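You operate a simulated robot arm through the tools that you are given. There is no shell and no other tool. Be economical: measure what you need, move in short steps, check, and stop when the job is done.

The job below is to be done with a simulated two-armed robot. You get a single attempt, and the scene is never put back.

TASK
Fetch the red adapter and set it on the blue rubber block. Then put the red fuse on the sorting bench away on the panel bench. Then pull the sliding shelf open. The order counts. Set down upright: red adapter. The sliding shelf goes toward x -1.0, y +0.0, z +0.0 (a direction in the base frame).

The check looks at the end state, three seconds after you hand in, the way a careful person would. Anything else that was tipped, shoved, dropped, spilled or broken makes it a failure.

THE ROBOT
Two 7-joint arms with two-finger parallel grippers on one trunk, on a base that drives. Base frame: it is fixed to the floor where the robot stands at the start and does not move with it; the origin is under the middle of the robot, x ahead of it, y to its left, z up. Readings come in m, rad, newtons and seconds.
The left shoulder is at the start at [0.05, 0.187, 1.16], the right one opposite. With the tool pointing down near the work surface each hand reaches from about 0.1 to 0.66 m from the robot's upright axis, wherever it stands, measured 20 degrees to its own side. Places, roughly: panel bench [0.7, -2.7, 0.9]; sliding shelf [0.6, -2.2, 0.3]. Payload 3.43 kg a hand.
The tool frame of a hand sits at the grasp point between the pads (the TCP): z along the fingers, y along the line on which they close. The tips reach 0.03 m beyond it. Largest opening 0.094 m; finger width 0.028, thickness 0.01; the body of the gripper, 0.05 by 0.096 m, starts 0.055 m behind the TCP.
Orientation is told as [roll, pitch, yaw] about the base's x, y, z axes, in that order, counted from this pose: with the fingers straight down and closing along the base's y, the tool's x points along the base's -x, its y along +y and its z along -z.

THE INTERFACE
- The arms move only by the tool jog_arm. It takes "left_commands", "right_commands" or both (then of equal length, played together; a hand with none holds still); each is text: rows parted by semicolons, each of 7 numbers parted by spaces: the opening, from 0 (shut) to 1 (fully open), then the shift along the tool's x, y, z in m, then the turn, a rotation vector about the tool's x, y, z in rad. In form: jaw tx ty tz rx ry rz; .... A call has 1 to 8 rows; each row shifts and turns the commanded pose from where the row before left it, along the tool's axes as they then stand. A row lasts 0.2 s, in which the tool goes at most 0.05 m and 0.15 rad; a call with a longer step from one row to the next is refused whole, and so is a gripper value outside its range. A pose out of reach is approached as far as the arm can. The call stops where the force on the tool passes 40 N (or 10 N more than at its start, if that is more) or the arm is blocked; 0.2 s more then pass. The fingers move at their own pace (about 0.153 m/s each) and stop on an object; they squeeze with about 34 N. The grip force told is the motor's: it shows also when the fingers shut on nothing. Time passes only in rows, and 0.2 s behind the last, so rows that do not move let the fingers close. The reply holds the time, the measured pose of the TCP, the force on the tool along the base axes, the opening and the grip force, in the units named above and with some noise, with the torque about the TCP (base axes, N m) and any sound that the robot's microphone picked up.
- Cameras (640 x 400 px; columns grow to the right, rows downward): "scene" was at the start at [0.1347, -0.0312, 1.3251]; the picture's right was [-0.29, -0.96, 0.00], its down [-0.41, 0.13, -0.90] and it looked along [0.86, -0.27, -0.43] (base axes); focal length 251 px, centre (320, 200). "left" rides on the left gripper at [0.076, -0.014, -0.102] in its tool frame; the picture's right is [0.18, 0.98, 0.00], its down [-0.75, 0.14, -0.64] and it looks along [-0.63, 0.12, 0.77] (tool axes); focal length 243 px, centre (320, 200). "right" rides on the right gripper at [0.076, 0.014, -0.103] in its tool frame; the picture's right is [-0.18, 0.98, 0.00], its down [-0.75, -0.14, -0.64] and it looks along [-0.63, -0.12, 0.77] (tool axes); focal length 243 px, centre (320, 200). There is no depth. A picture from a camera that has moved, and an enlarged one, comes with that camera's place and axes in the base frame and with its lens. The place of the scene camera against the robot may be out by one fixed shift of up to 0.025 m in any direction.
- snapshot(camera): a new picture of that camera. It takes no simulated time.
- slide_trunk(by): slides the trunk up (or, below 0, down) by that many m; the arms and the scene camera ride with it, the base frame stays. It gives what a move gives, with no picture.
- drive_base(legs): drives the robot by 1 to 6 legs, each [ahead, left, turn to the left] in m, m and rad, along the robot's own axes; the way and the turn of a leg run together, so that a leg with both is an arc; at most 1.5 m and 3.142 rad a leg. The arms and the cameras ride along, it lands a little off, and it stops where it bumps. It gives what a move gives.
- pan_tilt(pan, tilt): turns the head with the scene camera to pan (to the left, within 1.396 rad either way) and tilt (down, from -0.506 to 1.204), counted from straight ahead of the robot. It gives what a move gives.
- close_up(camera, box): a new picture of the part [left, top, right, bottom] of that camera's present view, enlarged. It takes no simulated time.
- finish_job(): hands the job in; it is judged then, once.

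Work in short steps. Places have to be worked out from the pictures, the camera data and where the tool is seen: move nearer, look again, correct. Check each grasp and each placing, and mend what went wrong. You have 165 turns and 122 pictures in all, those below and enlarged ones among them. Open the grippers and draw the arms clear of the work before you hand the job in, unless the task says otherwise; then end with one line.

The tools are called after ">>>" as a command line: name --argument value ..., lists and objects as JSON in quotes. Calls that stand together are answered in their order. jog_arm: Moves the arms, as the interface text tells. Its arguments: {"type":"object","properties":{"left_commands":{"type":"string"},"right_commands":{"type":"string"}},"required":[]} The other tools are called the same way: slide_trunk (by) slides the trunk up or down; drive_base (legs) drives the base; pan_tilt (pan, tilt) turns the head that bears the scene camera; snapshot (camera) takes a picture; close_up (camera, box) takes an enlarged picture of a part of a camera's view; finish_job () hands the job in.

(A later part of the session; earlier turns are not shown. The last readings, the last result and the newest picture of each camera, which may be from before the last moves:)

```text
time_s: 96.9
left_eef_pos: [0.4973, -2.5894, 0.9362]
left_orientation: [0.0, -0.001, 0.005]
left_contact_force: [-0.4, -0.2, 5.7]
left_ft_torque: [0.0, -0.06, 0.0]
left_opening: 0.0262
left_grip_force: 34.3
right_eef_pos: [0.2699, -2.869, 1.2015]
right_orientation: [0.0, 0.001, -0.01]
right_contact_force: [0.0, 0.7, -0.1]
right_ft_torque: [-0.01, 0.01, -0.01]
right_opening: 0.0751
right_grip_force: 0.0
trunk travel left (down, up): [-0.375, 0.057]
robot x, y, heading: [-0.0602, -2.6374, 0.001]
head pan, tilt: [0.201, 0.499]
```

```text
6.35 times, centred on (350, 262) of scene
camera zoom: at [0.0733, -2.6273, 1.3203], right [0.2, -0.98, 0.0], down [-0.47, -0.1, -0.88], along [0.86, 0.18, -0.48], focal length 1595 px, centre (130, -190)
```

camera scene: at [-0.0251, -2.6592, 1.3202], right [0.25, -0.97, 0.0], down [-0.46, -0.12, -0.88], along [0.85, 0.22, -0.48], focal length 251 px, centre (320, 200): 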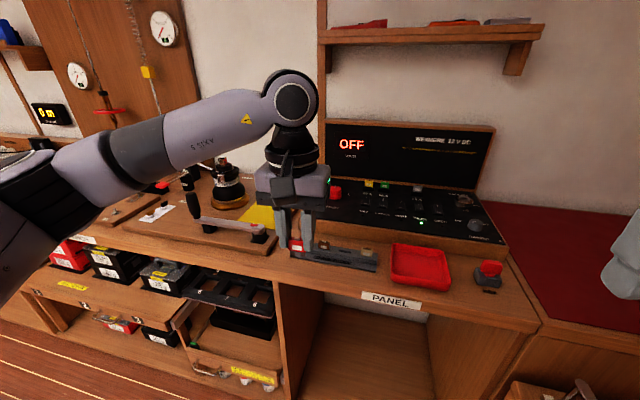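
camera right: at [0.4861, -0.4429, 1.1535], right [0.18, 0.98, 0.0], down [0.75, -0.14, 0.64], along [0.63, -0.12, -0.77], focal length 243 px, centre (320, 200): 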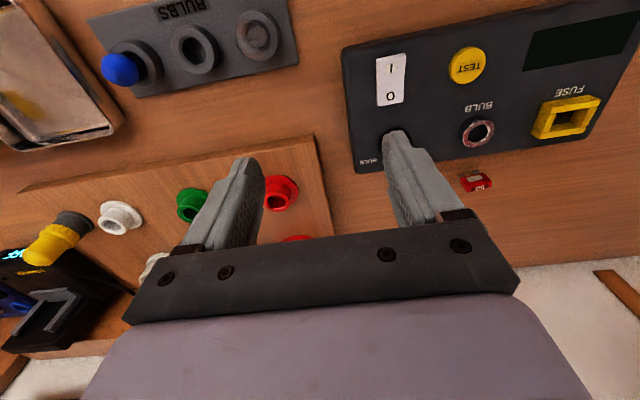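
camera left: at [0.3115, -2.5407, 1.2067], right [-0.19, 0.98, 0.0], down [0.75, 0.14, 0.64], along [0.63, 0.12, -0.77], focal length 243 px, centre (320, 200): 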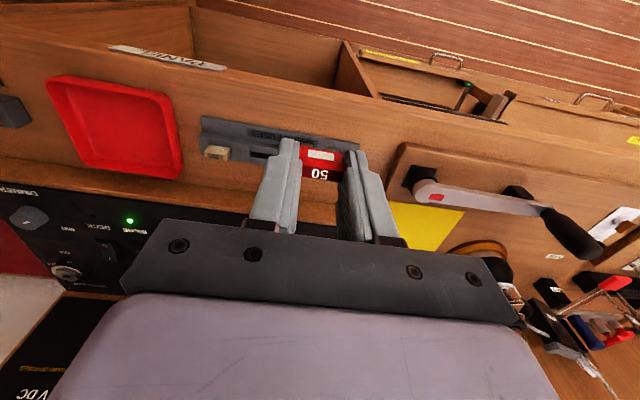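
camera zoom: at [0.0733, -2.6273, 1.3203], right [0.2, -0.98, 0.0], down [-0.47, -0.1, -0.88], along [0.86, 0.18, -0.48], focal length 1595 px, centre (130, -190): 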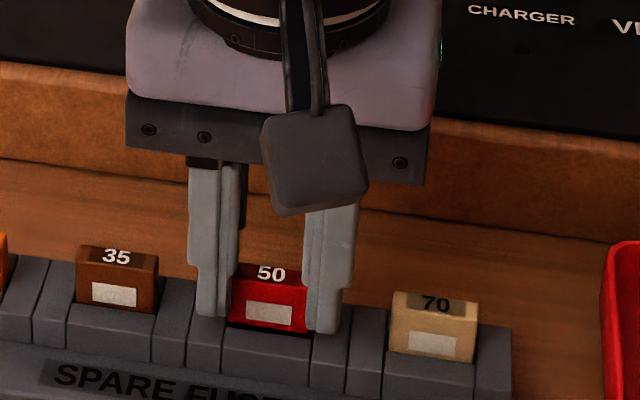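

Contact of 5.7 N, and the 50 fuse now sits at the same height as its neighbours. I'll press 1 mm more, then open just enough to release.

>>> jog_arm --left_commands "0 0 0 0.001 0 0 0;0 0 0 0 0 0 0;0.38 0 0 0 0 0 0;0.42 0 0 0 0 0 0;0.42 0 0 0 0 0 0"

>>> close_up --camera "left" --box '[230, 80, 410, 192]'

```text
time_s: 98.1
left_eef_pos: [0.4972, -2.589, 0.9357]
left_orientation: [0.001, 0.001, 0.003]
left_contact_force: [0.1, 0.4, 0.7]
left_ft_torque: [-0.03, 0.01, -0.02]
left_opening: 0.0397
left_grip_force: 0.0
right_eef_pos: [0.2699, -2.8693, 1.2006]
right_orientation: [-0.001, -0.001, -0.011]
right_contact_force: [0.5, 0.3, -0.4]
right_ft_torque: [0.02, -0.01, 0.03]
right_opening: 0.0755
right_grip_force: 0.0
trunk travel left (down, up): [-0.375, 0.057]
robot x, y, heading: [-0.0608, -2.6445, 0.001]
head pan, tilt: [0.201, 0.499]
```

```text
3.56 times, centred on (320, 136) of left
camera zoom: at [0.4212, -2.6048, 1.0371], right [-0.19, 0.98, 0.0], down [0.75, 0.14, 0.64], along [0.63, 0.12, -0.77], focal length 863 px, centre (320, 428)
```

zoom: 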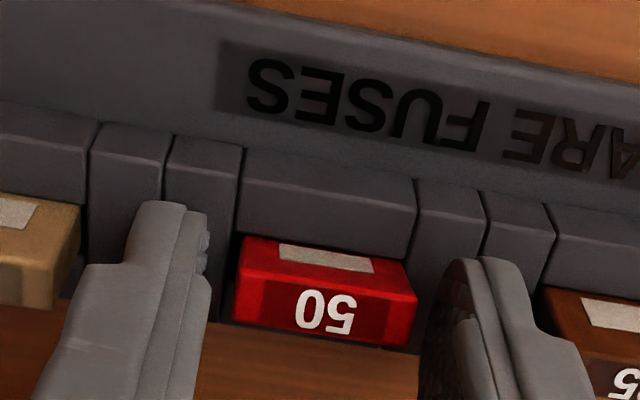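

The fuse is free and sits square in its pocket. I'll rise straight up and compare it with its neighbours.

>>> jog_arm --left_commands "0.42 0 0 -0.02 0 0 0;0.42 0 0 -0.04 0 0 0;0.42 0 0 -0.04 0 0 0;0.42 0.03 0 -0.03 0 0 0;0.42 0.04 0 -0.02 0 0 0;0.42 0 0 0 0 0 0"

>>> close_up --camera "left" --box '[220, 90, 460, 240]'

>>> close_up --camera "scene" --box '[280, 220, 400, 293]'

```text
time_s: 99.5
left_eef_pos: [0.4272, -2.5886, 1.0832]
left_orientation: [-0.001, 0.0, 0.003]
left_contact_force: [-0.5, -1.8, 1.8]
left_ft_torque: [-0.02, -0.01, 0.0]
left_opening: 0.0394
left_grip_force: 0.0
right_eef_pos: [0.2708, -2.8695, 1.2001]
right_orientation: [0.001, -0.001, -0.012]
right_contact_force: [-0.4, -0.4, -0.6]
right_ft_torque: [-0.03, -0.03, 0.03]
right_opening: 0.0752
right_grip_force: 0.0
trunk travel left (down, up): [-0.375, 0.057]
robot x, y, heading: [-0.0603, -2.6425, 0.003]
head pan, tilt: [0.201, 0.499]
```

```text
2.67 times, centred on (340, 165) of left
camera zoom: at [0.3513, -2.6048, 1.1862], right [-0.19, 0.98, 0.0], down [0.75, 0.14, 0.64], along [0.63, 0.12, -0.77], focal length 647 px, centre (267, 293)
```

zoom: 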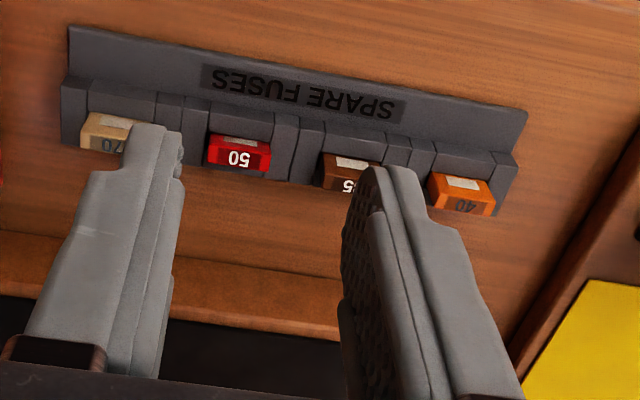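

```text
5.33 times, centred on (340, 256) of scene
camera zoom: at [0.0741, -2.6273, 1.3201], right [0.2, -0.98, 0.0], down [-0.47, -0.1, -0.88], along [0.86, 0.18, -0.48], focal length 1340 px, centre (213, -101)
```

zoom: 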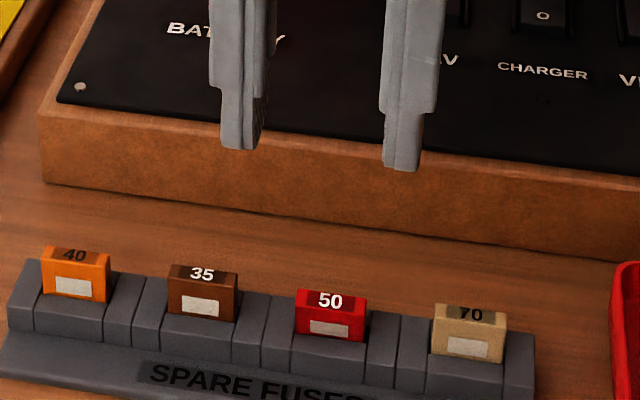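

The fuse is seated level with its neighbours. Now the sliding shelf: I'll turn the head left and down to find its handle.

>>> drive_base --legs '[[-0.35, 0, 0], [0, 0.4, 0]]'

>>> pan_tilt --pan 0.1 --tilt 0.75

>>> snapshot --camera "scene"

```text
time_s: 104.0
left_eef_pos: [0.0722, -2.1813, 1.083]
left_orientation: [0.001, 0.003, 0.004]
left_contact_force: [0.3, 0.2, -0.3]
left_ft_torque: [0.0, 0.01, -0.02]
left_opening: 0.0394
left_grip_force: 0.1
right_eef_pos: [-0.0856, -2.4613, 1.201]
right_orientation: [0.0, 0.0, -0.011]
right_contact_force: [0.1, 0.1, 0.4]
right_ft_torque: [-0.03, 0.0, -0.02]
right_opening: 0.0753
right_grip_force: 0.1
trunk travel left (down, up): [-0.375, 0.057]
robot x, y, heading: [-0.4196, -2.2338, 0.001]
head pan, tilt: [0.201, 0.499]
```

```text
time_s: 104.7
left_eef_pos: [0.0716, -2.1809, 1.0843]
left_orientation: [0.0, 0.003, 0.003]
left_contact_force: [0.3, -0.2, 0.7]
left_ft_torque: [0.02, 0.01, -0.01]
left_opening: 0.0396
left_grip_force: 0.1
right_eef_pos: [-0.0843, -2.461, 1.2011]
right_orientation: [0.001, 0.001, -0.01]
right_contact_force: [-0.8, 0.0, -0.1]
right_ft_torque: [0.01, 0.02, -0.01]
right_opening: 0.075
right_grip_force: 0.1
trunk travel left (down, up): [-0.375, 0.057]
robot x, y, heading: [-0.4206, -2.2297, 0.0]
head pan, tilt: [0.099, 0.75]
```

```text
53 pictures are left
camera scene: at [-0.288, -2.2299, 1.2982], right [0.1, -0.99, 0.0], down [-0.68, -0.07, -0.73], along [0.73, 0.07, -0.68], focal length 251 px, centre (320, 200)
```

scene: 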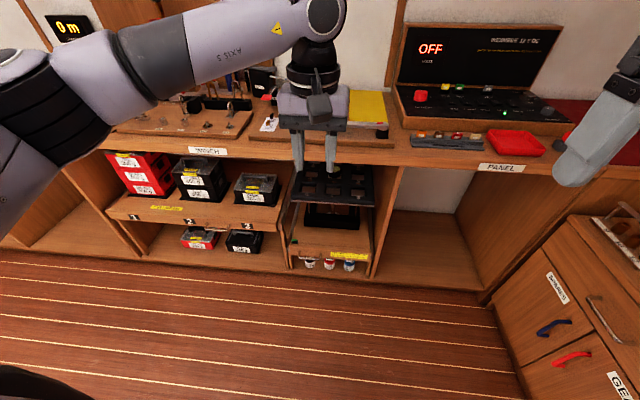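

>>> close_up --camera "scene" --box '[270, 150, 400, 280]'

>>> close_up --camera "scene" --box '[100, 140, 300, 265]'

```text
3.08 times, centred on (335, 215) of scene
camera zoom: at [-0.288, -2.2299, 1.2982], right [0.1, -0.99, 0.0], down [-0.68, -0.07, -0.73], along [0.73, 0.07, -0.68], focal length 773 px, centre (274, 154)
```

zoom: 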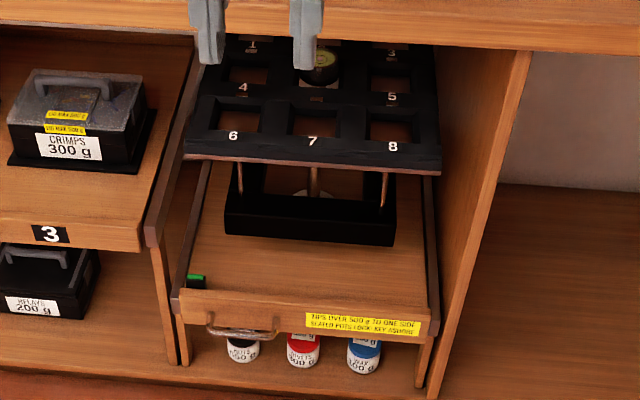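

```text
3.20 times, centred on (200, 202) of scene
camera zoom: at [-0.288, -2.2299, 1.2982], right [0.1, -0.99, 0.0], down [-0.68, -0.07, -0.73], along [0.73, 0.07, -0.68], focal length 804 px, centre (704, 192)
```

zoom: 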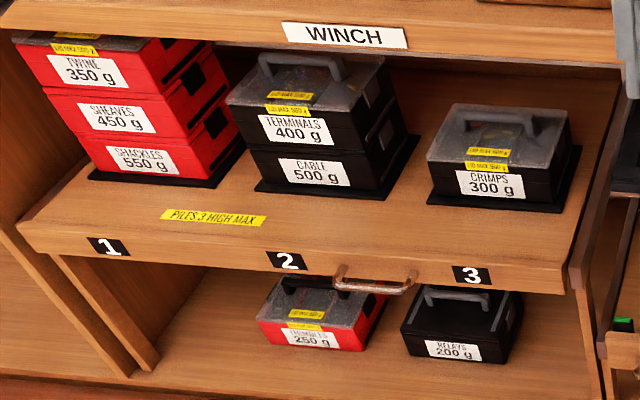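

There are two sliding shelves. The one at y ≈ -2.2, z ≈ 0.3, with the yellow "tips over 500 g" label and rack, matches the given place, and its handle is near (0.37, -2.11, 0.285). I'll lower the trunk and look closely at the handle.

>>> slide_trunk --by -0.37

>>> pan_tilt --pan 0.25 --tilt 0.75

>>> snapshot --camera "scene"

```text
time_s: 108.3
left_eef_pos: [0.0714, -2.1829, 0.7138]
left_orientation: [0.001, 0.002, 0.003]
left_contact_force: [0.2, -0.6, 1.0]
left_ft_torque: [0.01, 0.02, 0.02]
left_opening: 0.0393
left_grip_force: 0.1
right_eef_pos: [-0.0846, -2.4625, 0.8312]
right_orientation: [0.0, -0.001, -0.01]
right_contact_force: [0.5, -0.3, 0.4]
right_ft_torque: [0.01, 0.0, 0.03]
right_opening: 0.0751
right_grip_force: 0.0
trunk travel left (down, up): [-0.005, 0.427]
robot x, y, heading: [-0.4168, -2.2348, 0.006]
head pan, tilt: [0.099, 0.75]
```

```text
time_s: 109.0
left_eef_pos: [0.0715, -2.1824, 0.7138]
left_orientation: [-0.001, 0.002, 0.003]
left_contact_force: [0.8, 0.4, 0.1]
left_ft_torque: [-0.02, 0.0, 0.0]
left_opening: 0.0396
left_grip_force: 0.1
right_eef_pos: [-0.0842, -2.4617, 0.8328]
right_orientation: [0.0, -0.001, -0.01]
right_contact_force: [0.2, 0.0, -0.4]
right_ft_torque: [0.0, -0.03, 0.02]
right_opening: 0.0747
right_grip_force: 0.0
trunk travel left (down, up): [-0.005, 0.427]
robot x, y, heading: [-0.4175, -2.237, 0.01]
head pan, tilt: [0.25, 0.75]
```

```text
50 pictures are left
camera scene: at [-0.2901, -2.2177, 0.9282], right [0.25, -0.97, 0.0], down [-0.66, -0.17, -0.73], along [0.71, 0.18, -0.68], focal length 251 px, centre (320, 200)
```

scene: 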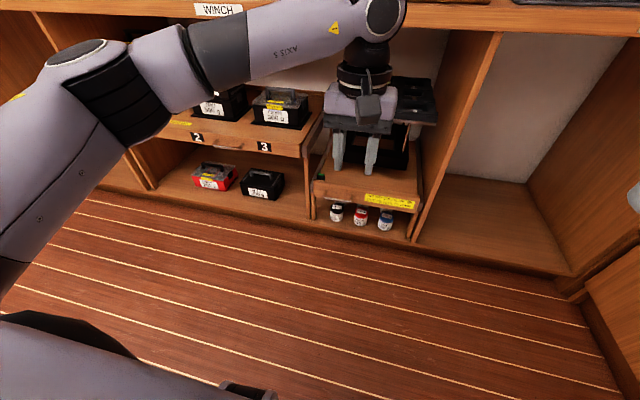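

>>> close_up --camera "scene" --box '[295, 130, 435, 240]'

>>> snapshot --camera "left"

```text
3.64 times, centred on (365, 185) of scene
camera zoom: at [-0.2901, -2.2177, 0.9282], right [0.25, -0.97, 0.0], down [-0.66, -0.17, -0.73], along [0.71, 0.18, -0.68], focal length 914 px, centre (156, 254)
```

zoom: 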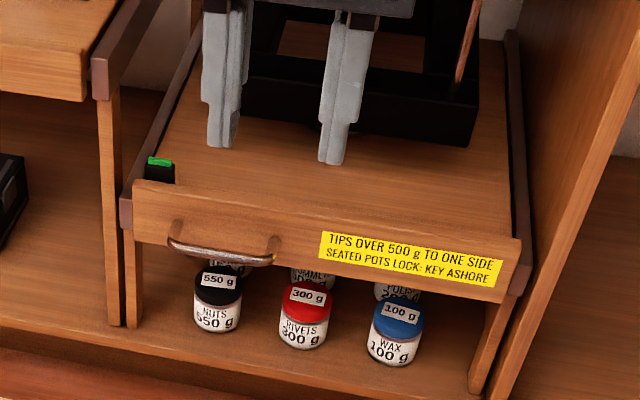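

```text
48 pictures are left
camera left: at [-0.0037, -2.1976, 0.816], right [-0.19, 0.98, 0.0], down [0.75, 0.14, 0.64], along [0.63, 0.12, -0.77], focal length 243 px, centre (320, 200)
```

left: 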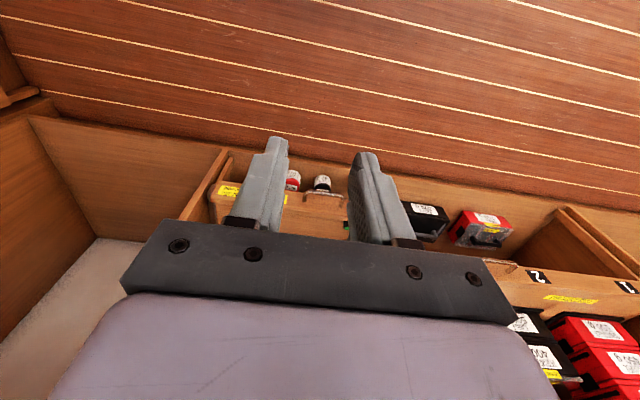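

Triangulating the two scene views puts the handle bar at about (0.38, -2.116, 0.299), roughly 0.1 m long along y. I'll lower and tuck the left hand, then drive closer.

>>> jog_arm --left_commands "0.6 0.03 0 0.035 0 0 0;0.6 0.03 0 0.035 0 0 0;0.6 0.03 0 0.035 0 0 0;0.6 0 0 0.045 0 0 0;0.6 0 0 0.045 0 0 0;0.6 0 0 0.04 0 0 0"

>>> drive_base --legs '[[0.25, -0.03, -0.008]]'

>>> jog_arm --left_commands "0.6 0 0 0 0 0 -0.145;0.6 0 0 0 0 0 -0.145;0.6 0 0 0 0 0 -0.145;0.6 0 0 0 0 0 -0.145;0.6 0 0 0 0 0 -0.145;0.6 0 0 0 0 0 -0.145;0.6 0 0 0 0 0 -0.145;0.6 0 0 0 0 0 -0.145"

```text
time_s: 110.4
left_eef_pos: [-0.0209, -2.1796, 0.4771]
left_orientation: [0.001, -0.001, 0.004]
left_contact_force: [-0.5, 0.3, -0.1]
left_ft_torque: [-0.01, -0.01, -0.02]
left_opening: 0.0565
left_grip_force: 0.0
right_eef_pos: [-0.0856, -2.4618, 0.8318]
right_orientation: [0.002, 0.0, -0.011]
right_contact_force: [0.1, -0.2, 0.1]
right_ft_torque: [-0.02, 0.0, -0.01]
right_opening: 0.0753
right_grip_force: 0.0
trunk travel left (down, up): [-0.005, 0.427]
robot x, y, heading: [-0.4139, -2.2352, 0.002]
head pan, tilt: [0.25, 0.75]
```

```text
time_s: 112.2
left_eef_pos: [0.2216, -2.2136, 0.4778]
left_orientation: [-0.001, 0.002, -0.007]
left_contact_force: [0.4, -0.1, 0.2]
left_ft_torque: [0.0, 0.02, 0.01]
left_opening: 0.0564
left_grip_force: 0.1
right_eef_pos: [0.1561, -2.4938, 0.831]
right_orientation: [0.0, 0.0, -0.02]
right_contact_force: [0.0, -0.3, -0.5]
right_ft_torque: [-0.03, -0.02, 0.01]
right_opening: 0.0754
right_grip_force: 0.0
trunk travel left (down, up): [-0.005, 0.427]
robot x, y, heading: [-0.1758, -2.2659, -0.008]
head pan, tilt: [0.25, 0.75]
```

```text
time_s: 114.0
left_eef_pos: [0.2221, -2.2134, 0.4776]
left_orientation: [0.002, 0.001, 1.157]
left_contact_force: [-0.6, 0.5, 0.0]
left_ft_torque: [0.0, 0.0, 0.0]
left_opening: 0.0563
left_grip_force: 0.1
right_eef_pos: [0.1549, -2.4946, 0.831]
right_orientation: [0.001, 0.0, -0.021]
right_contact_force: [-0.8, 1.5, 0.6]
right_ft_torque: [0.0, 0.02, -0.01]
right_opening: 0.0754
right_grip_force: 0.0
trunk travel left (down, up): [-0.005, 0.427]
robot x, y, heading: [-0.174, -2.2664, -0.008]
head pan, tilt: [0.25, 0.75]
```

Turning works at this height. I'll finish the rotation to yaw 1.57 and look.

>>> jog_arm --left_commands "0.6 0 0 0 0 0 -0.14;0.6 0 0 0 0 0 -0.14;0.6 0 0 0 0 0 -0.134;0.6 0 0 0 0 0 0"

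>>> snapshot --camera "left"

>>> snapshot --camera "scene"

```text
time_s: 115.0
left_eef_pos: [0.2214, -2.2127, 0.4781]
left_orientation: [0.001, 0.001, 1.57]
left_contact_force: [0.1, -0.5, 0.4]
left_ft_torque: [0.04, 0.0, -0.01]
left_opening: 0.0562
left_grip_force: 0.0
right_eef_pos: [0.1558, -2.4946, 0.8322]
right_orientation: [0.002, 0.0, -0.022]
right_contact_force: [0.1, 0.3, -0.6]
right_ft_torque: [0.03, 0.0, -0.04]
right_opening: 0.0751
right_grip_force: 0.1
trunk travel left (down, up): [-0.005, 0.427]
robot x, y, heading: [-0.1792, -2.2625, -0.01]
head pan, tilt: [0.25, 0.75]
```

```text
47 pictures are left
camera left: at [0.2365, -2.2905, 0.5797], right [-0.98, -0.18, 0.0], down [-0.14, 0.75, 0.64], along [-0.12, 0.63, -0.77], focal length 243 px, centre (320, 200)
```

left: 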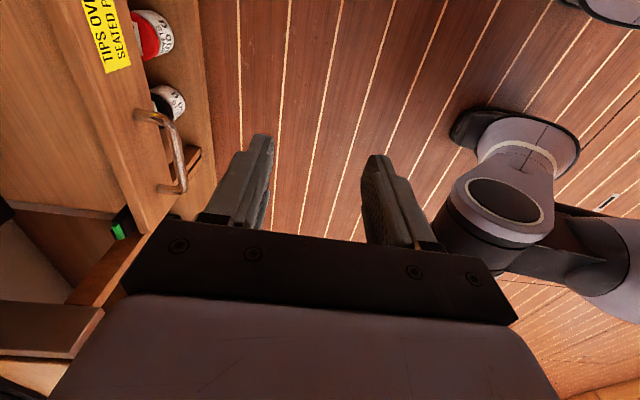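

```text
46 pictures are left
camera scene: at [-0.047, -2.2487, 0.9282], right [0.24, -0.97, 0.0], down [-0.66, -0.16, -0.73], along [0.71, 0.17, -0.68], focal length 251 px, centre (320, 200)
```

scene: 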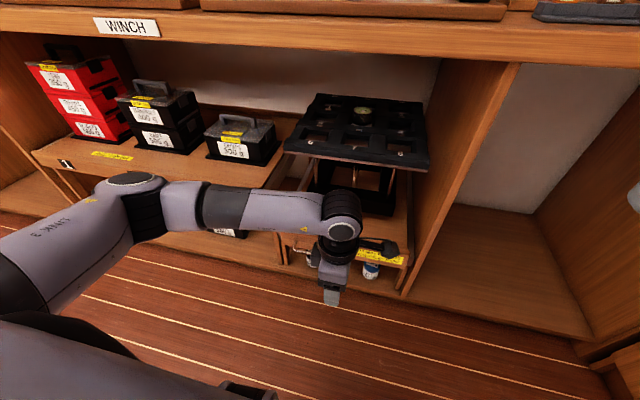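

Handle seen clearly: bar near (0.386, -2.11). A vertical hand would come close to the rack overhang (x ≈ 0.44, z ≈ 0.61), so I'll tilt the fingers forward about 55° to approach from the front and above.

>>> jog_arm --left_commands "0.6 0 0 0 0.137 0 0;0.6 0 0 0 0.137 0 0;0.6 0 0 0 0.137 0 0;0.6 0 0 0 0.137 0 0;0.6 0 0 0 0.137 0 0;0.6 0 0 0 0.137 0 0;0.6 0 0 0 0.137 0 0;0.6 0 0 0 0 0 0"

>>> snapshot --camera "left"

```text
time_s: 116.8
left_eef_pos: [0.2214, -2.2137, 0.4791]
left_orientation: [-0.96, 0.001, 1.567]
left_contact_force: [0.0, -1.0, 0.2]
left_ft_torque: [0.01, -0.01, 0.02]
left_opening: 0.0565
left_grip_force: 0.1
right_eef_pos: [0.1552, -2.4954, 0.832]
right_orientation: [0.002, -0.001, -0.02]
right_contact_force: [0.3, -1.0, 0.0]
right_ft_torque: [0.0, 0.0, 0.02]
right_opening: 0.0753
right_grip_force: 0.1
trunk travel left (down, up): [-0.005, 0.427]
robot x, y, heading: [-0.1719, -2.2666, -0.008]
head pan, tilt: [0.25, 0.75]
```

```text
45 pictures are left
camera left: at [0.1459, -2.2907, 0.5487], right [-0.56, -0.18, -0.81], down [-0.6, 0.76, 0.25], along [0.56, 0.63, -0.54], focal length 243 px, centre (320, 200)
```

left: 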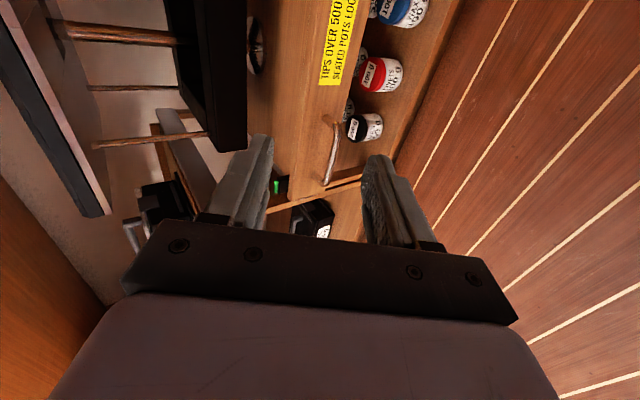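

Triangulating the two hand views puts the bar around (0.37, -2.125, 0.325). I'll move to a standoff about 0.1 m back along the tool axis, lined up with the bar, and refine.

>>> jog_arm --left_commands "0.6 -0.0222 0.0103 0.0276 0 0 0;0.6 -0.0222 0.0103 0.0276 0 0 0;0.6 -0.0222 0.0103 0.0276 0 0 0;0.6 -0.0221 0.0103 0.0274 0 0 0;0.6 0 0 0 0 0 0"

>>> snapshot --camera "left"

>>> close_up --camera "scene" --box '[250, 180, 430, 310]'

```text
time_s: 118.0
left_eef_pos: [0.298, -2.1676, 0.4017]
left_orientation: [-0.95, -0.006, 1.578]
left_contact_force: [0.6, -0.5, -0.8]
left_ft_torque: [0.01, -0.03, 0.01]
left_opening: 0.0563
left_grip_force: 0.0
left hand out of reach, approached as far as the arm can: row 3, 4
right_eef_pos: [0.156, -2.4954, 0.8309]
right_orientation: [0.003, 0.001, -0.021]
right_contact_force: [-0.5, 0.0, -1.0]
right_ft_torque: [-0.02, 0.01, -0.01]
right_opening: 0.0753
right_grip_force: 0.0
trunk travel left (down, up): [-0.005, 0.427]
robot x, y, heading: [-0.1739, -2.2598, -0.009]
head pan, tilt: [0.25, 0.75]
```

```text
44 pictures are left
camera left: at [0.2235, -2.2457, 0.4727], right [-0.57, -0.18, -0.8], down [-0.61, 0.75, 0.26], along [0.55, 0.64, -0.54], focal length 243 px, centre (320, 200)
```

left: 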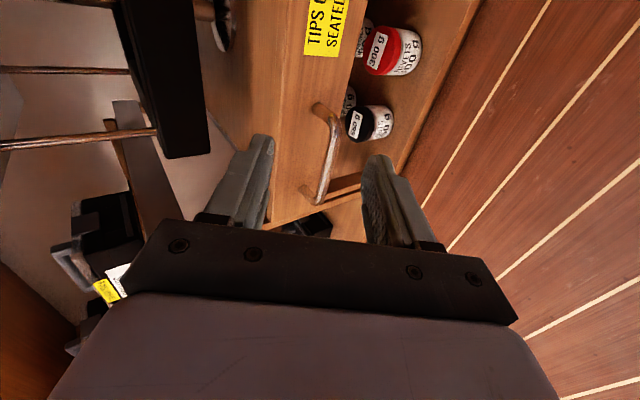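

```text
3.08 times, centred on (340, 245) of scene
camera zoom: at [-0.0469, -2.2487, 0.9282], right [0.24, -0.97, 0.0], down [-0.66, -0.16, -0.73], along [0.71, 0.17, -0.68], focal length 773 px, centre (258, 62)
```

zoom: 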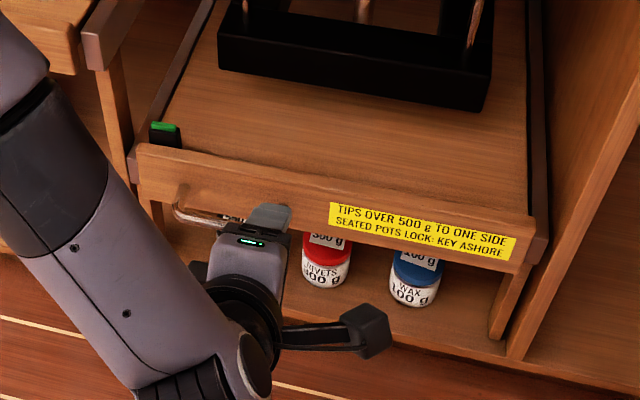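

The bar refines to (0.369, -2.130, 0.331), consistent across views. The arm flagged a limit again, so I'll let the base do the sideways and forward shift, leaving the arm only small moves.

>>> drive_base --legs '[[0.03, 0.037, 0.009]]'

>>> jog_arm --left_commands "0.6 0 0.0082 0.0057 0 0 0;0.6 0 0.0082 0.0057 0 0 0;0.6 0 0 0 0 0 0"

>>> snapshot --camera "left"

```text
time_s: 118.9
left_eef_pos: [0.3272, -2.1263, 0.4019]
left_orientation: [-0.948, -0.007, 1.586]
left_contact_force: [0.0, 0.2, -0.7]
left_ft_torque: [0.02, -0.01, -0.04]
left_opening: 0.0565
left_grip_force: 0.1
right_eef_pos: [0.1884, -2.4552, 0.8321]
right_orientation: [0.003, -0.001, -0.012]
right_contact_force: [0.9, 0.4, 0.1]
right_ft_torque: [0.01, 0.02, -0.01]
right_opening: 0.0749
right_grip_force: 0.1
trunk travel left (down, up): [-0.005, 0.427]
robot x, y, heading: [-0.142, -2.2282, -0.003]
head pan, tilt: [0.25, 0.75]
```

```text
time_s: 119.7
left_eef_pos: [0.3285, -2.1297, 0.3849]
left_orientation: [-0.948, -0.013, 1.591]
left_contact_force: [0.2, 0.0, -0.6]
left_ft_torque: [0.01, -0.01, -0.02]
left_opening: 0.0565
left_grip_force: 0.0
left hand out of reach, approached as far as the arm can: row 2
right_eef_pos: [0.1879, -2.4563, 0.8317]
right_orientation: [0.002, 0.0, -0.013]
right_contact_force: [0.5, 0.0, -0.5]
right_ft_torque: [0.0, 0.01, 0.01]
right_opening: 0.0754
right_grip_force: 0.0
trunk travel left (down, up): [-0.005, 0.427]
robot x, y, heading: [-0.1427, -2.2253, -0.003]
head pan, tilt: [0.25, 0.75]
```

```text
42 pictures are left
camera left: at [0.2556, -2.211, 0.4557], right [-0.57, -0.19, -0.8], down [-0.62, 0.74, 0.27], along [0.54, 0.65, -0.54], focal length 243 px, centre (320, 200)
```

left: 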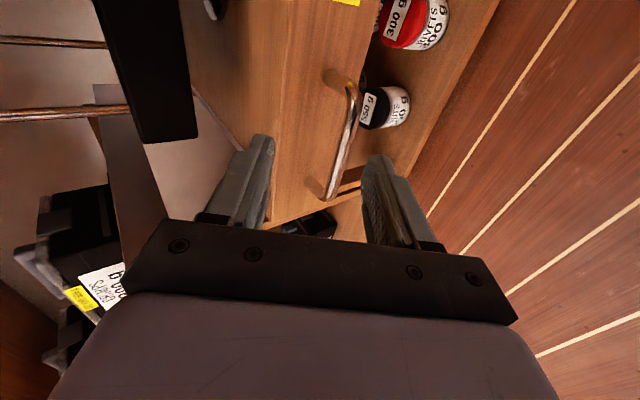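

The arm may be too folded here, with the wrist close to the shoulder. I'll back the base off 0.1 m and extend the arm instead.

>>> drive_base --legs '[[-0.1, 0, 0]]'

>>> jog_arm --left_commands "0.6 0 -0.0115 0.0325 0 0 0;0.6 0 -0.0115 0.0325 0 0 0;0.6 0 0.0085 0.0155 0 0 0;0.6 0 0.0085 0.0155 0 0 0;0.6 0 0 0 0 0 0"

```text
time_s: 120.9
left_eef_pos: [0.2294, -2.1305, 0.3854]
left_orientation: [-0.944, -0.011, 1.596]
left_contact_force: [-0.5, 0.1, 0.9]
left_ft_torque: [0.02, 0.02, 0.06]
left_opening: 0.0562
left_grip_force: 0.1
right_eef_pos: [0.0897, -2.4549, 0.8314]
right_orientation: [0.001, 0.0, -0.011]
right_contact_force: [-0.1, -0.3, 0.1]
right_ft_torque: [-0.02, 0.0, 0.05]
right_opening: 0.0751
right_grip_force: 0.0
trunk travel left (down, up): [-0.005, 0.427]
robot x, y, heading: [-0.2428, -2.225, 0.003]
head pan, tilt: [0.25, 0.75]
```

```text
time_s: 122.1
left_eef_pos: [0.3081, -2.1297, 0.3341]
left_orientation: [-0.942, -0.011, 1.595]
left_contact_force: [0.1, 0.9, -0.5]
left_ft_torque: [-0.01, 0.01, 0.01]
left_opening: 0.0565
left_grip_force: 0.0
right_eef_pos: [0.0896, -2.4551, 0.8311]
right_orientation: [0.001, -0.001, -0.009]
right_contact_force: [-0.4, 0.6, -0.3]
right_ft_torque: [-0.04, -0.02, -0.03]
right_opening: 0.0754
right_grip_force: 0.0
trunk travel left (down, up): [-0.005, 0.427]
robot x, y, heading: [-0.245, -2.2269, 0.004]
head pan, tilt: [0.25, 0.75]
```

That worked with no flag. The TCP is at (0.308, -2.13, 0.334) and needs about -0.033 along tool y to line up with the bar. I'll shift and check the view.

>>> jog_arm --left_commands "0.6 0 -0.0165 0 0 0 0;0.6 0 -0.0165 0 0 0 0;0.6 0 0 0 0 0 0"

>>> snapshot --camera "left"

```text
time_s: 122.9
left_eef_pos: [0.329, -2.1285, 0.3611]
left_orientation: [-0.945, -0.011, 1.591]
left_contact_force: [-0.1, -0.3, -0.1]
left_ft_torque: [0.0, -0.01, 0.0]
left_opening: 0.0562
left_grip_force: 0.1
right_eef_pos: [0.0902, -2.4551, 0.8302]
right_orientation: [0.002, -0.002, -0.008]
right_contact_force: [0.8, -0.8, 0.6]
right_ft_torque: [0.02, 0.01, 0.02]
right_opening: 0.0755
right_grip_force: 0.1
trunk travel left (down, up): [-0.005, 0.427]
robot x, y, heading: [-0.2429, -2.2253, 0.001]
head pan, tilt: [0.25, 0.75]
```

```text
41 pictures are left
camera left: at [0.256, -2.208, 0.4312], right [-0.57, -0.19, -0.8], down [-0.62, 0.74, 0.27], along [0.54, 0.65, -0.54], focal length 243 px, centre (320, 200)
```

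left: 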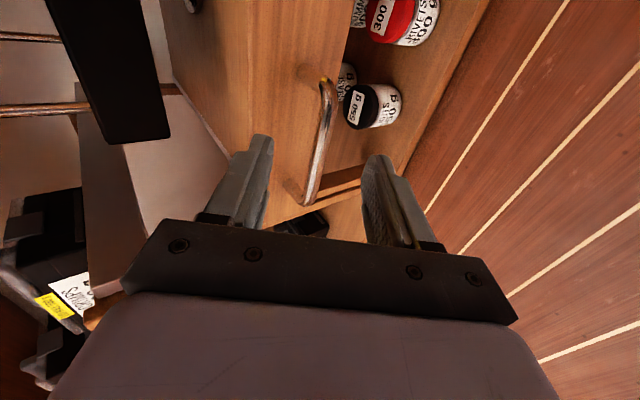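

The bar checks out at (0.369, -2.128, 0.330) with a gap of about 0.035 m to the board. I'll narrow the jaw to about 0.033 m and advance partway along the tool axis, then look.

>>> jog_arm --left_commands "0.35 0 0 0 0 0 0;0.35 0 0 0.01 0 0 0;0.35 0 0 0.01 0 0 0;0.35 0 0 0 0 0 0"

>>> close_up --camera "left" --box '[220, 60, 440, 260]'

```text
time_s: 123.9
left_eef_pos: [0.3462, -2.1265, 0.3487]
left_orientation: [-0.942, -0.01, 1.592]
left_contact_force: [0.2, -1.0, -0.3]
left_ft_torque: [-0.01, 0.01, 0.0]
left_opening: 0.0331
left_grip_force: 0.1
right_eef_pos: [0.0888, -2.4543, 0.8314]
right_orientation: [0.002, 0.0, -0.01]
right_contact_force: [0.9, 0.4, 0.9]
right_ft_torque: [-0.03, -0.04, 0.04]
right_opening: 0.0752
right_grip_force: 0.1
trunk travel left (down, up): [-0.005, 0.427]
robot x, y, heading: [-0.2448, -2.227, 0.003]
head pan, tilt: [0.25, 0.75]
```

```text
2.00 times, centred on (330, 160) of left
camera zoom: at [0.2729, -2.2073, 0.419], right [-0.57, -0.19, -0.8], down [-0.62, 0.74, 0.27], along [0.54, 0.65, -0.54], focal length 485 px, centre (300, 280)
```

zoom: 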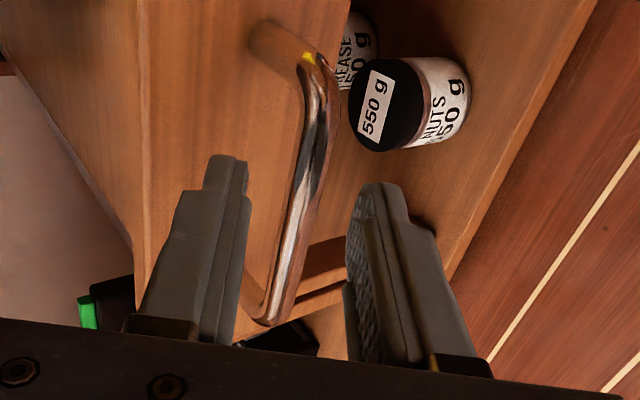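

The bar lies between the fingers, near their midline. I'll advance 15 mm more and close.

>>> jog_arm --left_commands "0.35 0 0 0.008 0 0 0;0.35 0 0 0.007 0 0 0;0.35 0 0 0 0 0 0;0 0 0 0 0 0 0;0 0 0 0 0 0 0;0 0 0 0 0 0 0"

>>> close_up --camera "left" --box '[220, 60, 440, 260]'

```text
time_s: 125.3
left_eef_pos: [0.3578, -2.1273, 0.3372]
left_orientation: [-0.94, -0.014, 1.595]
left_contact_force: [-6.2, 3.5, -8.0]
left_ft_torque: [1.14, 0.22, -0.65]
left_opening: 0.0119
left_grip_force: 44.9
right_eef_pos: [0.0902, -2.4546, 0.8309]
right_orientation: [0.002, 0.0, -0.008]
right_contact_force: [-0.4, 0.0, -0.5]
right_ft_torque: [-0.02, 0.0, -0.02]
right_opening: 0.075
right_grip_force: 0.0
trunk travel left (down, up): [-0.005, 0.427]
robot x, y, heading: [-0.2414, -2.2269, 0.003]
head pan, tilt: [0.25, 0.75]
```

```text
2.00 times, centred on (330, 160) of left
camera zoom: at [0.2857, -2.207, 0.4087], right [-0.57, -0.19, -0.8], down [-0.62, 0.74, 0.27], along [0.54, 0.65, -0.54], focal length 485 px, centre (300, 280)
```

zoom: 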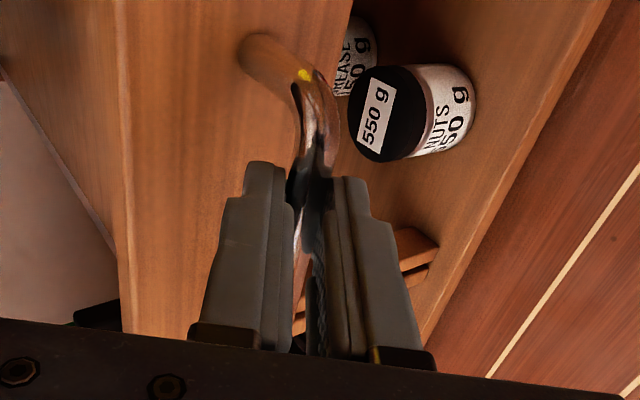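

Firm grip on the bar, opening 0.012 m. I'll pull gently straight along -x and watch the force.

>>> jog_arm --left_commands "0 -0.0002 0.0059 -0.0081 0 0 0;0 -0.0002 0.0059 -0.0081 0 0 0;0 -0.0003 0.0071 -0.0097 0 0 0;0 -0.0003 0.0071 -0.0097 0 0 0;0 0 0 0 0 0 0"

>>> close_up --camera "scene" --box '[220, 80, 460, 300]'

```text
time_s: 126.5
left_eef_pos: [0.3125, -2.1273, 0.3382]
left_orientation: [-0.944, -0.013, 1.596]
left_contact_force: [0.0, 6.6, -7.9]
left_ft_torque: [0.77, 0.18, -1.18]
left_opening: 0.0116
left_grip_force: 44.8
right_eef_pos: [0.0908, -2.455, 0.8309]
right_orientation: [0.002, 0.0, -0.007]
right_contact_force: [-0.9, -0.1, -0.1]
right_ft_torque: [0.01, 0.01, -0.03]
right_opening: 0.075
right_grip_force: 0.0
trunk travel left (down, up): [-0.005, 0.427]
robot x, y, heading: [-0.2401, -2.2254, 0.002]
head pan, tilt: [0.25, 0.75]
```

```text
1.82 times, centred on (340, 190) of scene
camera zoom: at [-0.1151, -2.2103, 0.9282], right [0.25, -0.97, 0.0], down [-0.66, -0.17, -0.73], along [0.71, 0.18, -0.68], focal length 457 px, centre (284, 218)
```

zoom: 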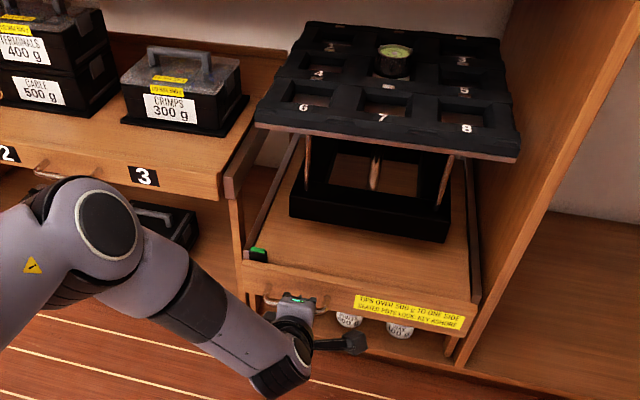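

The hand moved 45 mm with the bar still gripped and almost no resistance. I'll continue pulling slowly.

>>> jog_arm --left_commands "0 -0.0002 0.0059 -0.0081 0 0 0;0 -0.0003 0.0071 -0.0097 0 0 0;0 -0.0003 0.0071 -0.0097 0 0 0;0 -0.0003 0.0071 -0.0097 0 0 0;0 -0.0003 0.0071 -0.0097 0 0 0;0 -0.0002 0.0059 -0.0081 0 0 0;0 0 0 0 0 0 0"

>>> close_up --camera "scene" --box '[220, 80, 460, 300]'

```text
time_s: 127.5
left_eef_pos: [0.2685, -2.1278, 0.3386]
left_orientation: [-0.928, -0.03, 1.608]
left_contact_force: [2.1, -1.0, -10.3]
left_ft_torque: [0.94, 0.13, -0.29]
left_opening: 0.0116
left_grip_force: 44.4
left hand out of reach, approached as far as the arm can: row 3, 4, 5
right_eef_pos: [0.0905, -2.4545, 0.8314]
right_orientation: [-0.001, 0.002, -0.009]
right_contact_force: [0.1, -0.2, -0.1]
right_ft_torque: [0.03, -0.03, 0.04]
right_opening: 0.0752
right_grip_force: 0.1
trunk travel left (down, up): [-0.005, 0.427]
robot x, y, heading: [-0.241, -2.2257, 0.005]
head pan, tilt: [0.25, 0.75]
stopped in row 5 (left hand): the force on the tool passed its limit (the readings are from after the stop); the commanded pose is now the measured one
```

```text
1.82 times, centred on (340, 190) of scene
camera zoom: at [-0.1147, -2.21, 0.9283], right [0.25, -0.97, 0.0], down [-0.66, -0.17, -0.73], along [0.71, 0.18, -0.68], focal length 457 px, centre (284, 218)
```

zoom: 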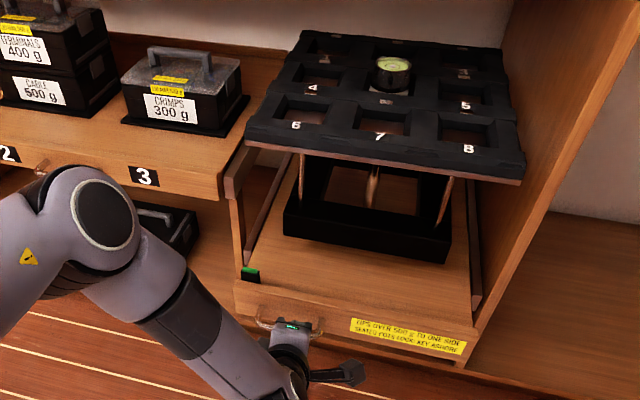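

The shelf is sliding out with its rack steady. The arm is at its fold limit, so I'll pull with the base in short legs.

>>> drive_base --legs '[[-0.05, 0, 0], [-0.05, 0, 0]]'

>>> close_up --camera "scene" --box '[220, 60, 480, 300]'

```text
time_s: 129.0
left_eef_pos: [0.1698, -2.1282, 0.3383]
left_orientation: [-0.928, -0.027, 1.613]
left_contact_force: [-6.8, 2.9, -12.2]
left_ft_torque: [0.9, 0.4, -0.82]
left_opening: 0.0113
left_grip_force: 44.9
right_eef_pos: [-0.0065, -2.4534, 0.8311]
right_orientation: [-0.001, 0.0, -0.007]
right_contact_force: [-0.2, -0.6, 0.1]
right_ft_torque: [0.0, 0.0, -0.01]
right_opening: 0.0753
right_grip_force: 0.0
trunk travel left (down, up): [-0.005, 0.427]
robot x, y, heading: [-0.3429, -2.2267, 0.004]
head pan, tilt: [0.25, 0.75]
```

```text
1.67 times, centred on (350, 180) of scene
camera zoom: at [-0.213, -2.2102, 0.928], right [0.25, -0.97, 0.0], down [-0.66, -0.17, -0.73], along [0.71, 0.18, -0.68], focal length 419 px, centre (270, 233)
```

zoom: 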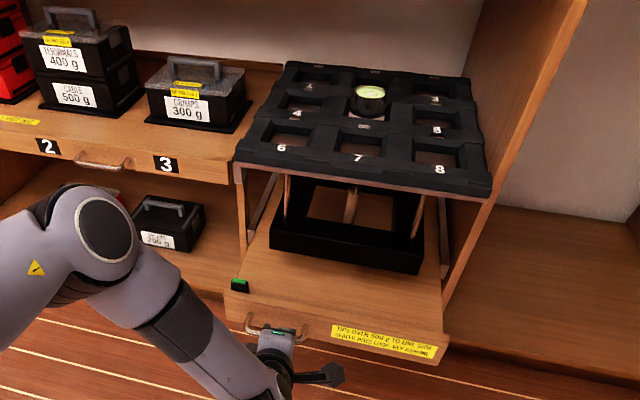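

Pulled about 0.19 m so far and everything is steady. I'll continue with one more short pull to look for the end stop.

>>> drive_base --legs '[[-0.04, 0, 0], [-0.03, 0, 0]]'

>>> close_up --camera "scene" --box '[220, 60, 480, 300]'

```text
time_s: 130.3
left_eef_pos: [0.0991, -2.1284, 0.3388]
left_orientation: [-0.926, -0.027, 1.613]
left_contact_force: [-6.8, 2.7, 1.0]
left_ft_torque: [0.88, 0.14, -0.93]
left_opening: 0.0118
left_grip_force: 44.5
right_eef_pos: [-0.078, -2.4534, 0.8323]
right_orientation: [0.002, -0.001, -0.008]
right_contact_force: [-0.6, -0.8, 0.7]
right_ft_torque: [-0.01, 0.01, 0.03]
right_opening: 0.0752
right_grip_force: 0.1
trunk travel left (down, up): [-0.005, 0.427]
robot x, y, heading: [-0.41, -2.2288, 0.005]
head pan, tilt: [0.25, 0.75]
```

```text
1.67 times, centred on (350, 180) of scene
camera zoom: at [-0.2833, -2.2106, 0.9283], right [0.25, -0.97, 0.0], down [-0.66, -0.17, -0.73], along [0.71, 0.18, -0.68], focal length 419 px, centre (270, 233)
```

zoom: 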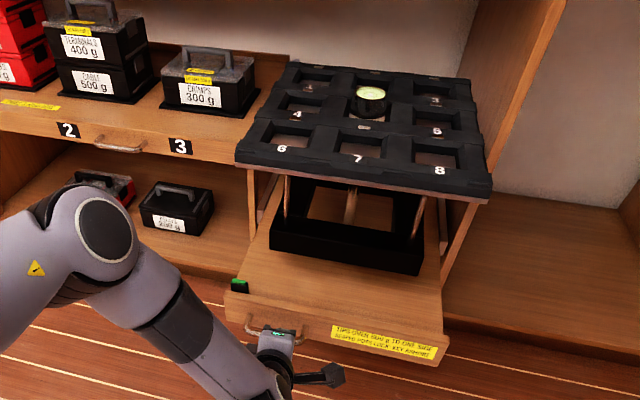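

0.26 m out and still free. I'll try another short pull to find the stop.

>>> drive_base --legs '[[-0.03, 0, 0]]'

>>> close_up --camera "scene" --box '[220, 60, 480, 300]'

```text
time_s: 131.1
left_eef_pos: [0.0699, -2.1293, 0.3377]
left_orientation: [-0.928, -0.029, 1.613]
left_contact_force: [-6.9, 5.3, 8.5]
left_ft_torque: [0.81, 0.01, -0.84]
left_opening: 0.0117
left_grip_force: 45.2
right_eef_pos: [-0.1066, -2.4547, 0.8318]
right_orientation: [0.002, 0.001, -0.006]
right_contact_force: [0.0, 0.2, -0.3]
right_ft_torque: [0.0, 0.03, 0.0]
right_opening: 0.0755
right_grip_force: 0.1
trunk travel left (down, up): [-0.005, 0.427]
robot x, y, heading: [-0.4416, -2.2294, 0.002]
head pan, tilt: [0.25, 0.75]
```

```text
1.67 times, centred on (350, 180) of scene
camera zoom: at [-0.313, -2.2107, 0.9284], right [0.25, -0.97, 0.0], down [-0.66, -0.17, -0.73], along [0.71, 0.19, -0.68], focal length 419 px, centre (270, 233)
```

zoom: 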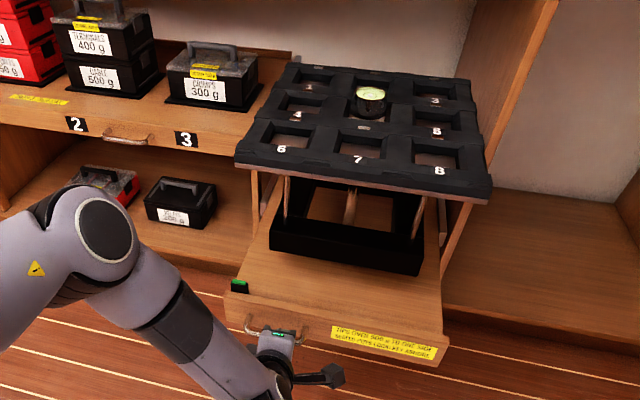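

0.29 m out, and the vertical load is changing slightly. I'll do one more short pull to check for the stop.

>>> drive_base --legs '[[-0.025, 0, 0]]'

>>> snapshot --camera "scene"

```text
time_s: 131.9
left_eef_pos: [0.0431, -2.1281, 0.3389]
left_orientation: [-0.926, -0.031, 1.611]
left_contact_force: [-8.3, 4.1, 10.5]
left_ft_torque: [0.7, -0.02, -0.67]
left_opening: 0.0116
left_grip_force: 45.2
right_eef_pos: [-0.1319, -2.4537, 0.8313]
right_orientation: [0.003, -0.001, -0.005]
right_contact_force: [0.6, -0.3, -0.1]
right_ft_torque: [-0.02, 0.03, 0.0]
right_opening: 0.0753
right_grip_force: 0.0
trunk travel left (down, up): [-0.005, 0.427]
robot x, y, heading: [-0.4677, -2.2294, 0.011]
head pan, tilt: [0.25, 0.75]
```

```text
33 pictures are left
camera scene: at [-0.339, -2.2108, 0.9285], right [0.25, -0.97, 0.0], down [-0.66, -0.17, -0.73], along [0.71, 0.19, -0.68], focal length 251 px, centre (320, 200)
```

scene: 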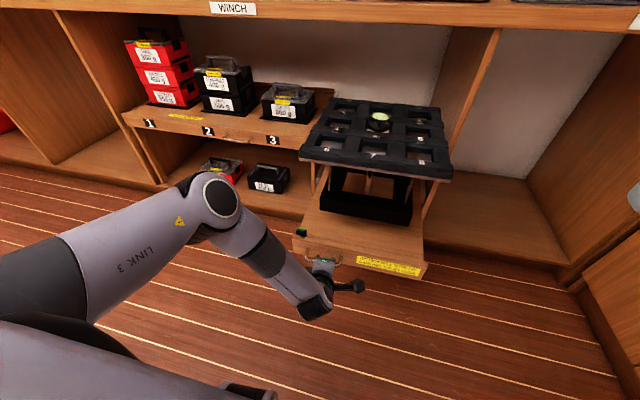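

0.315 m out and still moving freely. One more leg to feel for the stop.

>>> drive_base --legs '[[-0.03, 0, -0.005]]'

>>> close_up --camera "scene" --box '[220, 60, 480, 300]'

```text
time_s: 132.8
left_eef_pos: [0.0126, -2.1281, 0.3379]
left_orientation: [-0.93, -0.035, 1.61]
left_contact_force: [-8.2, 15.8, 12.8]
left_ft_torque: [0.46, -0.05, -0.33]
left_opening: 0.0119
left_grip_force: 44.8
right_eef_pos: [-0.163, -2.4551, 0.8328]
right_orientation: [0.002, -0.001, -0.012]
right_contact_force: [-0.1, -0.7, 0.5]
right_ft_torque: [0.0, 0.03, 0.01]
right_opening: 0.075
right_grip_force: 0.1
trunk travel left (down, up): [-0.005, 0.427]
robot x, y, heading: [-0.495, -2.226, -0.002]
head pan, tilt: [0.25, 0.75]
```

```text
1.67 times, centred on (350, 180) of scene
camera zoom: at [-0.3688, -2.2113, 0.9285], right [0.25, -0.97, 0.0], down [-0.66, -0.17, -0.73], along [0.71, 0.18, -0.68], focal length 419 px, centre (270, 233)
```

zoom: 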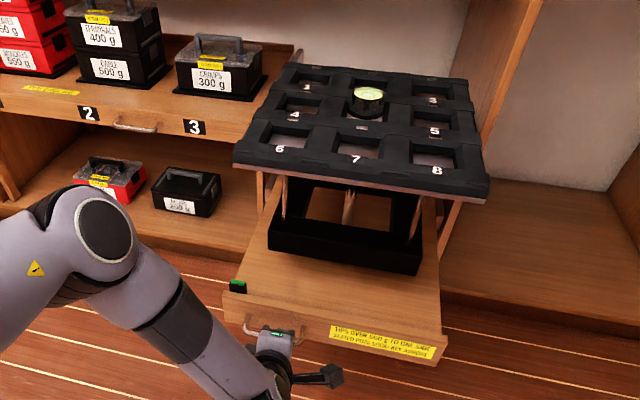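

The shelf is 0.345 m out, the rack's full depth is clear of the bench front, and nothing has toppled. I'll release the handle and retreat along the tool axis.

>>> jog_arm --left_commands "0 -0.003 -0.001 0 0 0 0;0.35 0 0 0 0 0 0;0.35 0 0 0 0 0 0;0.35 0 0 -0.015 0 0 0;0.35 0 0 -0.015 0 0 0;0.35 0 0 -0.02 0 0 0;0.35 0 0 0 0 0 0"

>>> snapshot --camera "left"

```text
time_s: 134.4
left_eef_pos: [-0.0267, -2.1298, 0.3698]
left_orientation: [-0.928, -0.036, 1.613]
left_contact_force: [-0.3, -0.1, -0.5]
left_ft_torque: [-0.03, -0.02, -0.01]
left_opening: 0.033
left_grip_force: 0.0
right_eef_pos: [-0.1632, -2.4557, 0.8307]
right_orientation: [0.001, 0.0, -0.01]
right_contact_force: [0.2, -0.1, -0.2]
right_ft_torque: [0.01, -0.03, 0.01]
right_opening: 0.0752
right_grip_force: 0.1
trunk travel left (down, up): [-0.005, 0.427]
robot x, y, heading: [-0.4943, -2.2251, -0.003]
head pan, tilt: [0.25, 0.75]
```

```text
31 pictures are left
camera left: at [-0.0973, -2.2119, 0.4402], right [-0.58, -0.18, -0.79], down [-0.63, 0.72, 0.3], along [0.52, 0.67, -0.53], focal length 243 px, centre (320, 200)
```

left: 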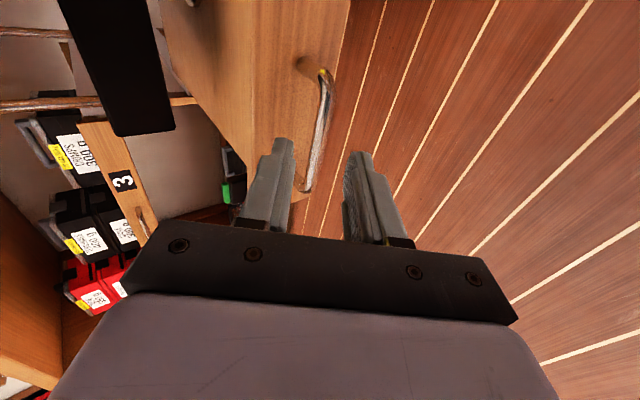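

The handle is released and clear. I'll drive straight back and view the whole scene.

>>> drive_base --legs '[[-0.25, 0, 0]]'

>>> snapshot --camera "scene"

>>> close_up --camera "scene" --box '[260, 60, 480, 240]'

```text
time_s: 136.2
left_eef_pos: [-0.2762, -2.1292, 0.3696]
left_orientation: [-0.927, -0.034, 1.611]
left_contact_force: [-0.7, -0.4, 0.6]
left_ft_torque: [0.01, -0.01, 0.01]
left_opening: 0.0329
left_grip_force: 0.0
right_eef_pos: [-0.4122, -2.4553, 0.8319]
right_orientation: [-0.001, 0.001, -0.011]
right_contact_force: [-0.1, 0.5, -0.4]
right_ft_torque: [0.01, 0.03, -0.02]
right_opening: 0.0751
right_grip_force: 0.1
trunk travel left (down, up): [-0.005, 0.427]
robot x, y, heading: [-0.7457, -2.2299, 0.004]
head pan, tilt: [0.25, 0.75]
```

```text
30 pictures are left
camera scene: at [-0.6174, -2.2117, 0.9282], right [0.25, -0.97, 0.0], down [-0.66, -0.17, -0.73], along [0.71, 0.18, -0.68], focal length 251 px, centre (320, 200)
```

scene: 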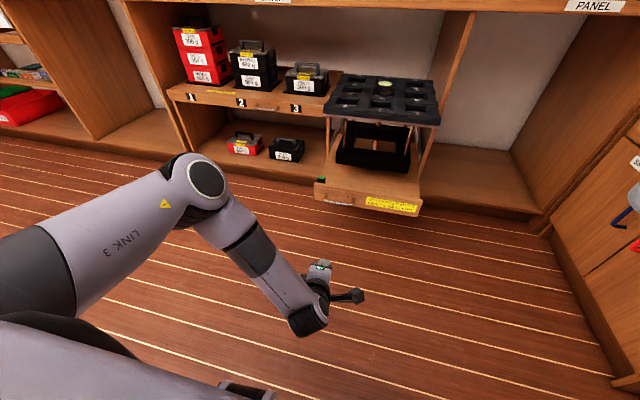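

```text
2.22 times, centred on (370, 150) of scene
camera zoom: at [-0.6174, -2.2117, 0.9282], right [0.25, -0.97, 0.0], down [-0.66, -0.17, -0.73], along [0.71, 0.18, -0.68], focal length 558 px, centre (209, 311)
```

zoom: 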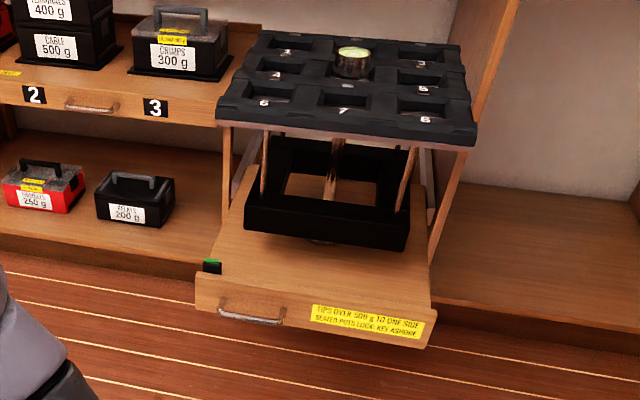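

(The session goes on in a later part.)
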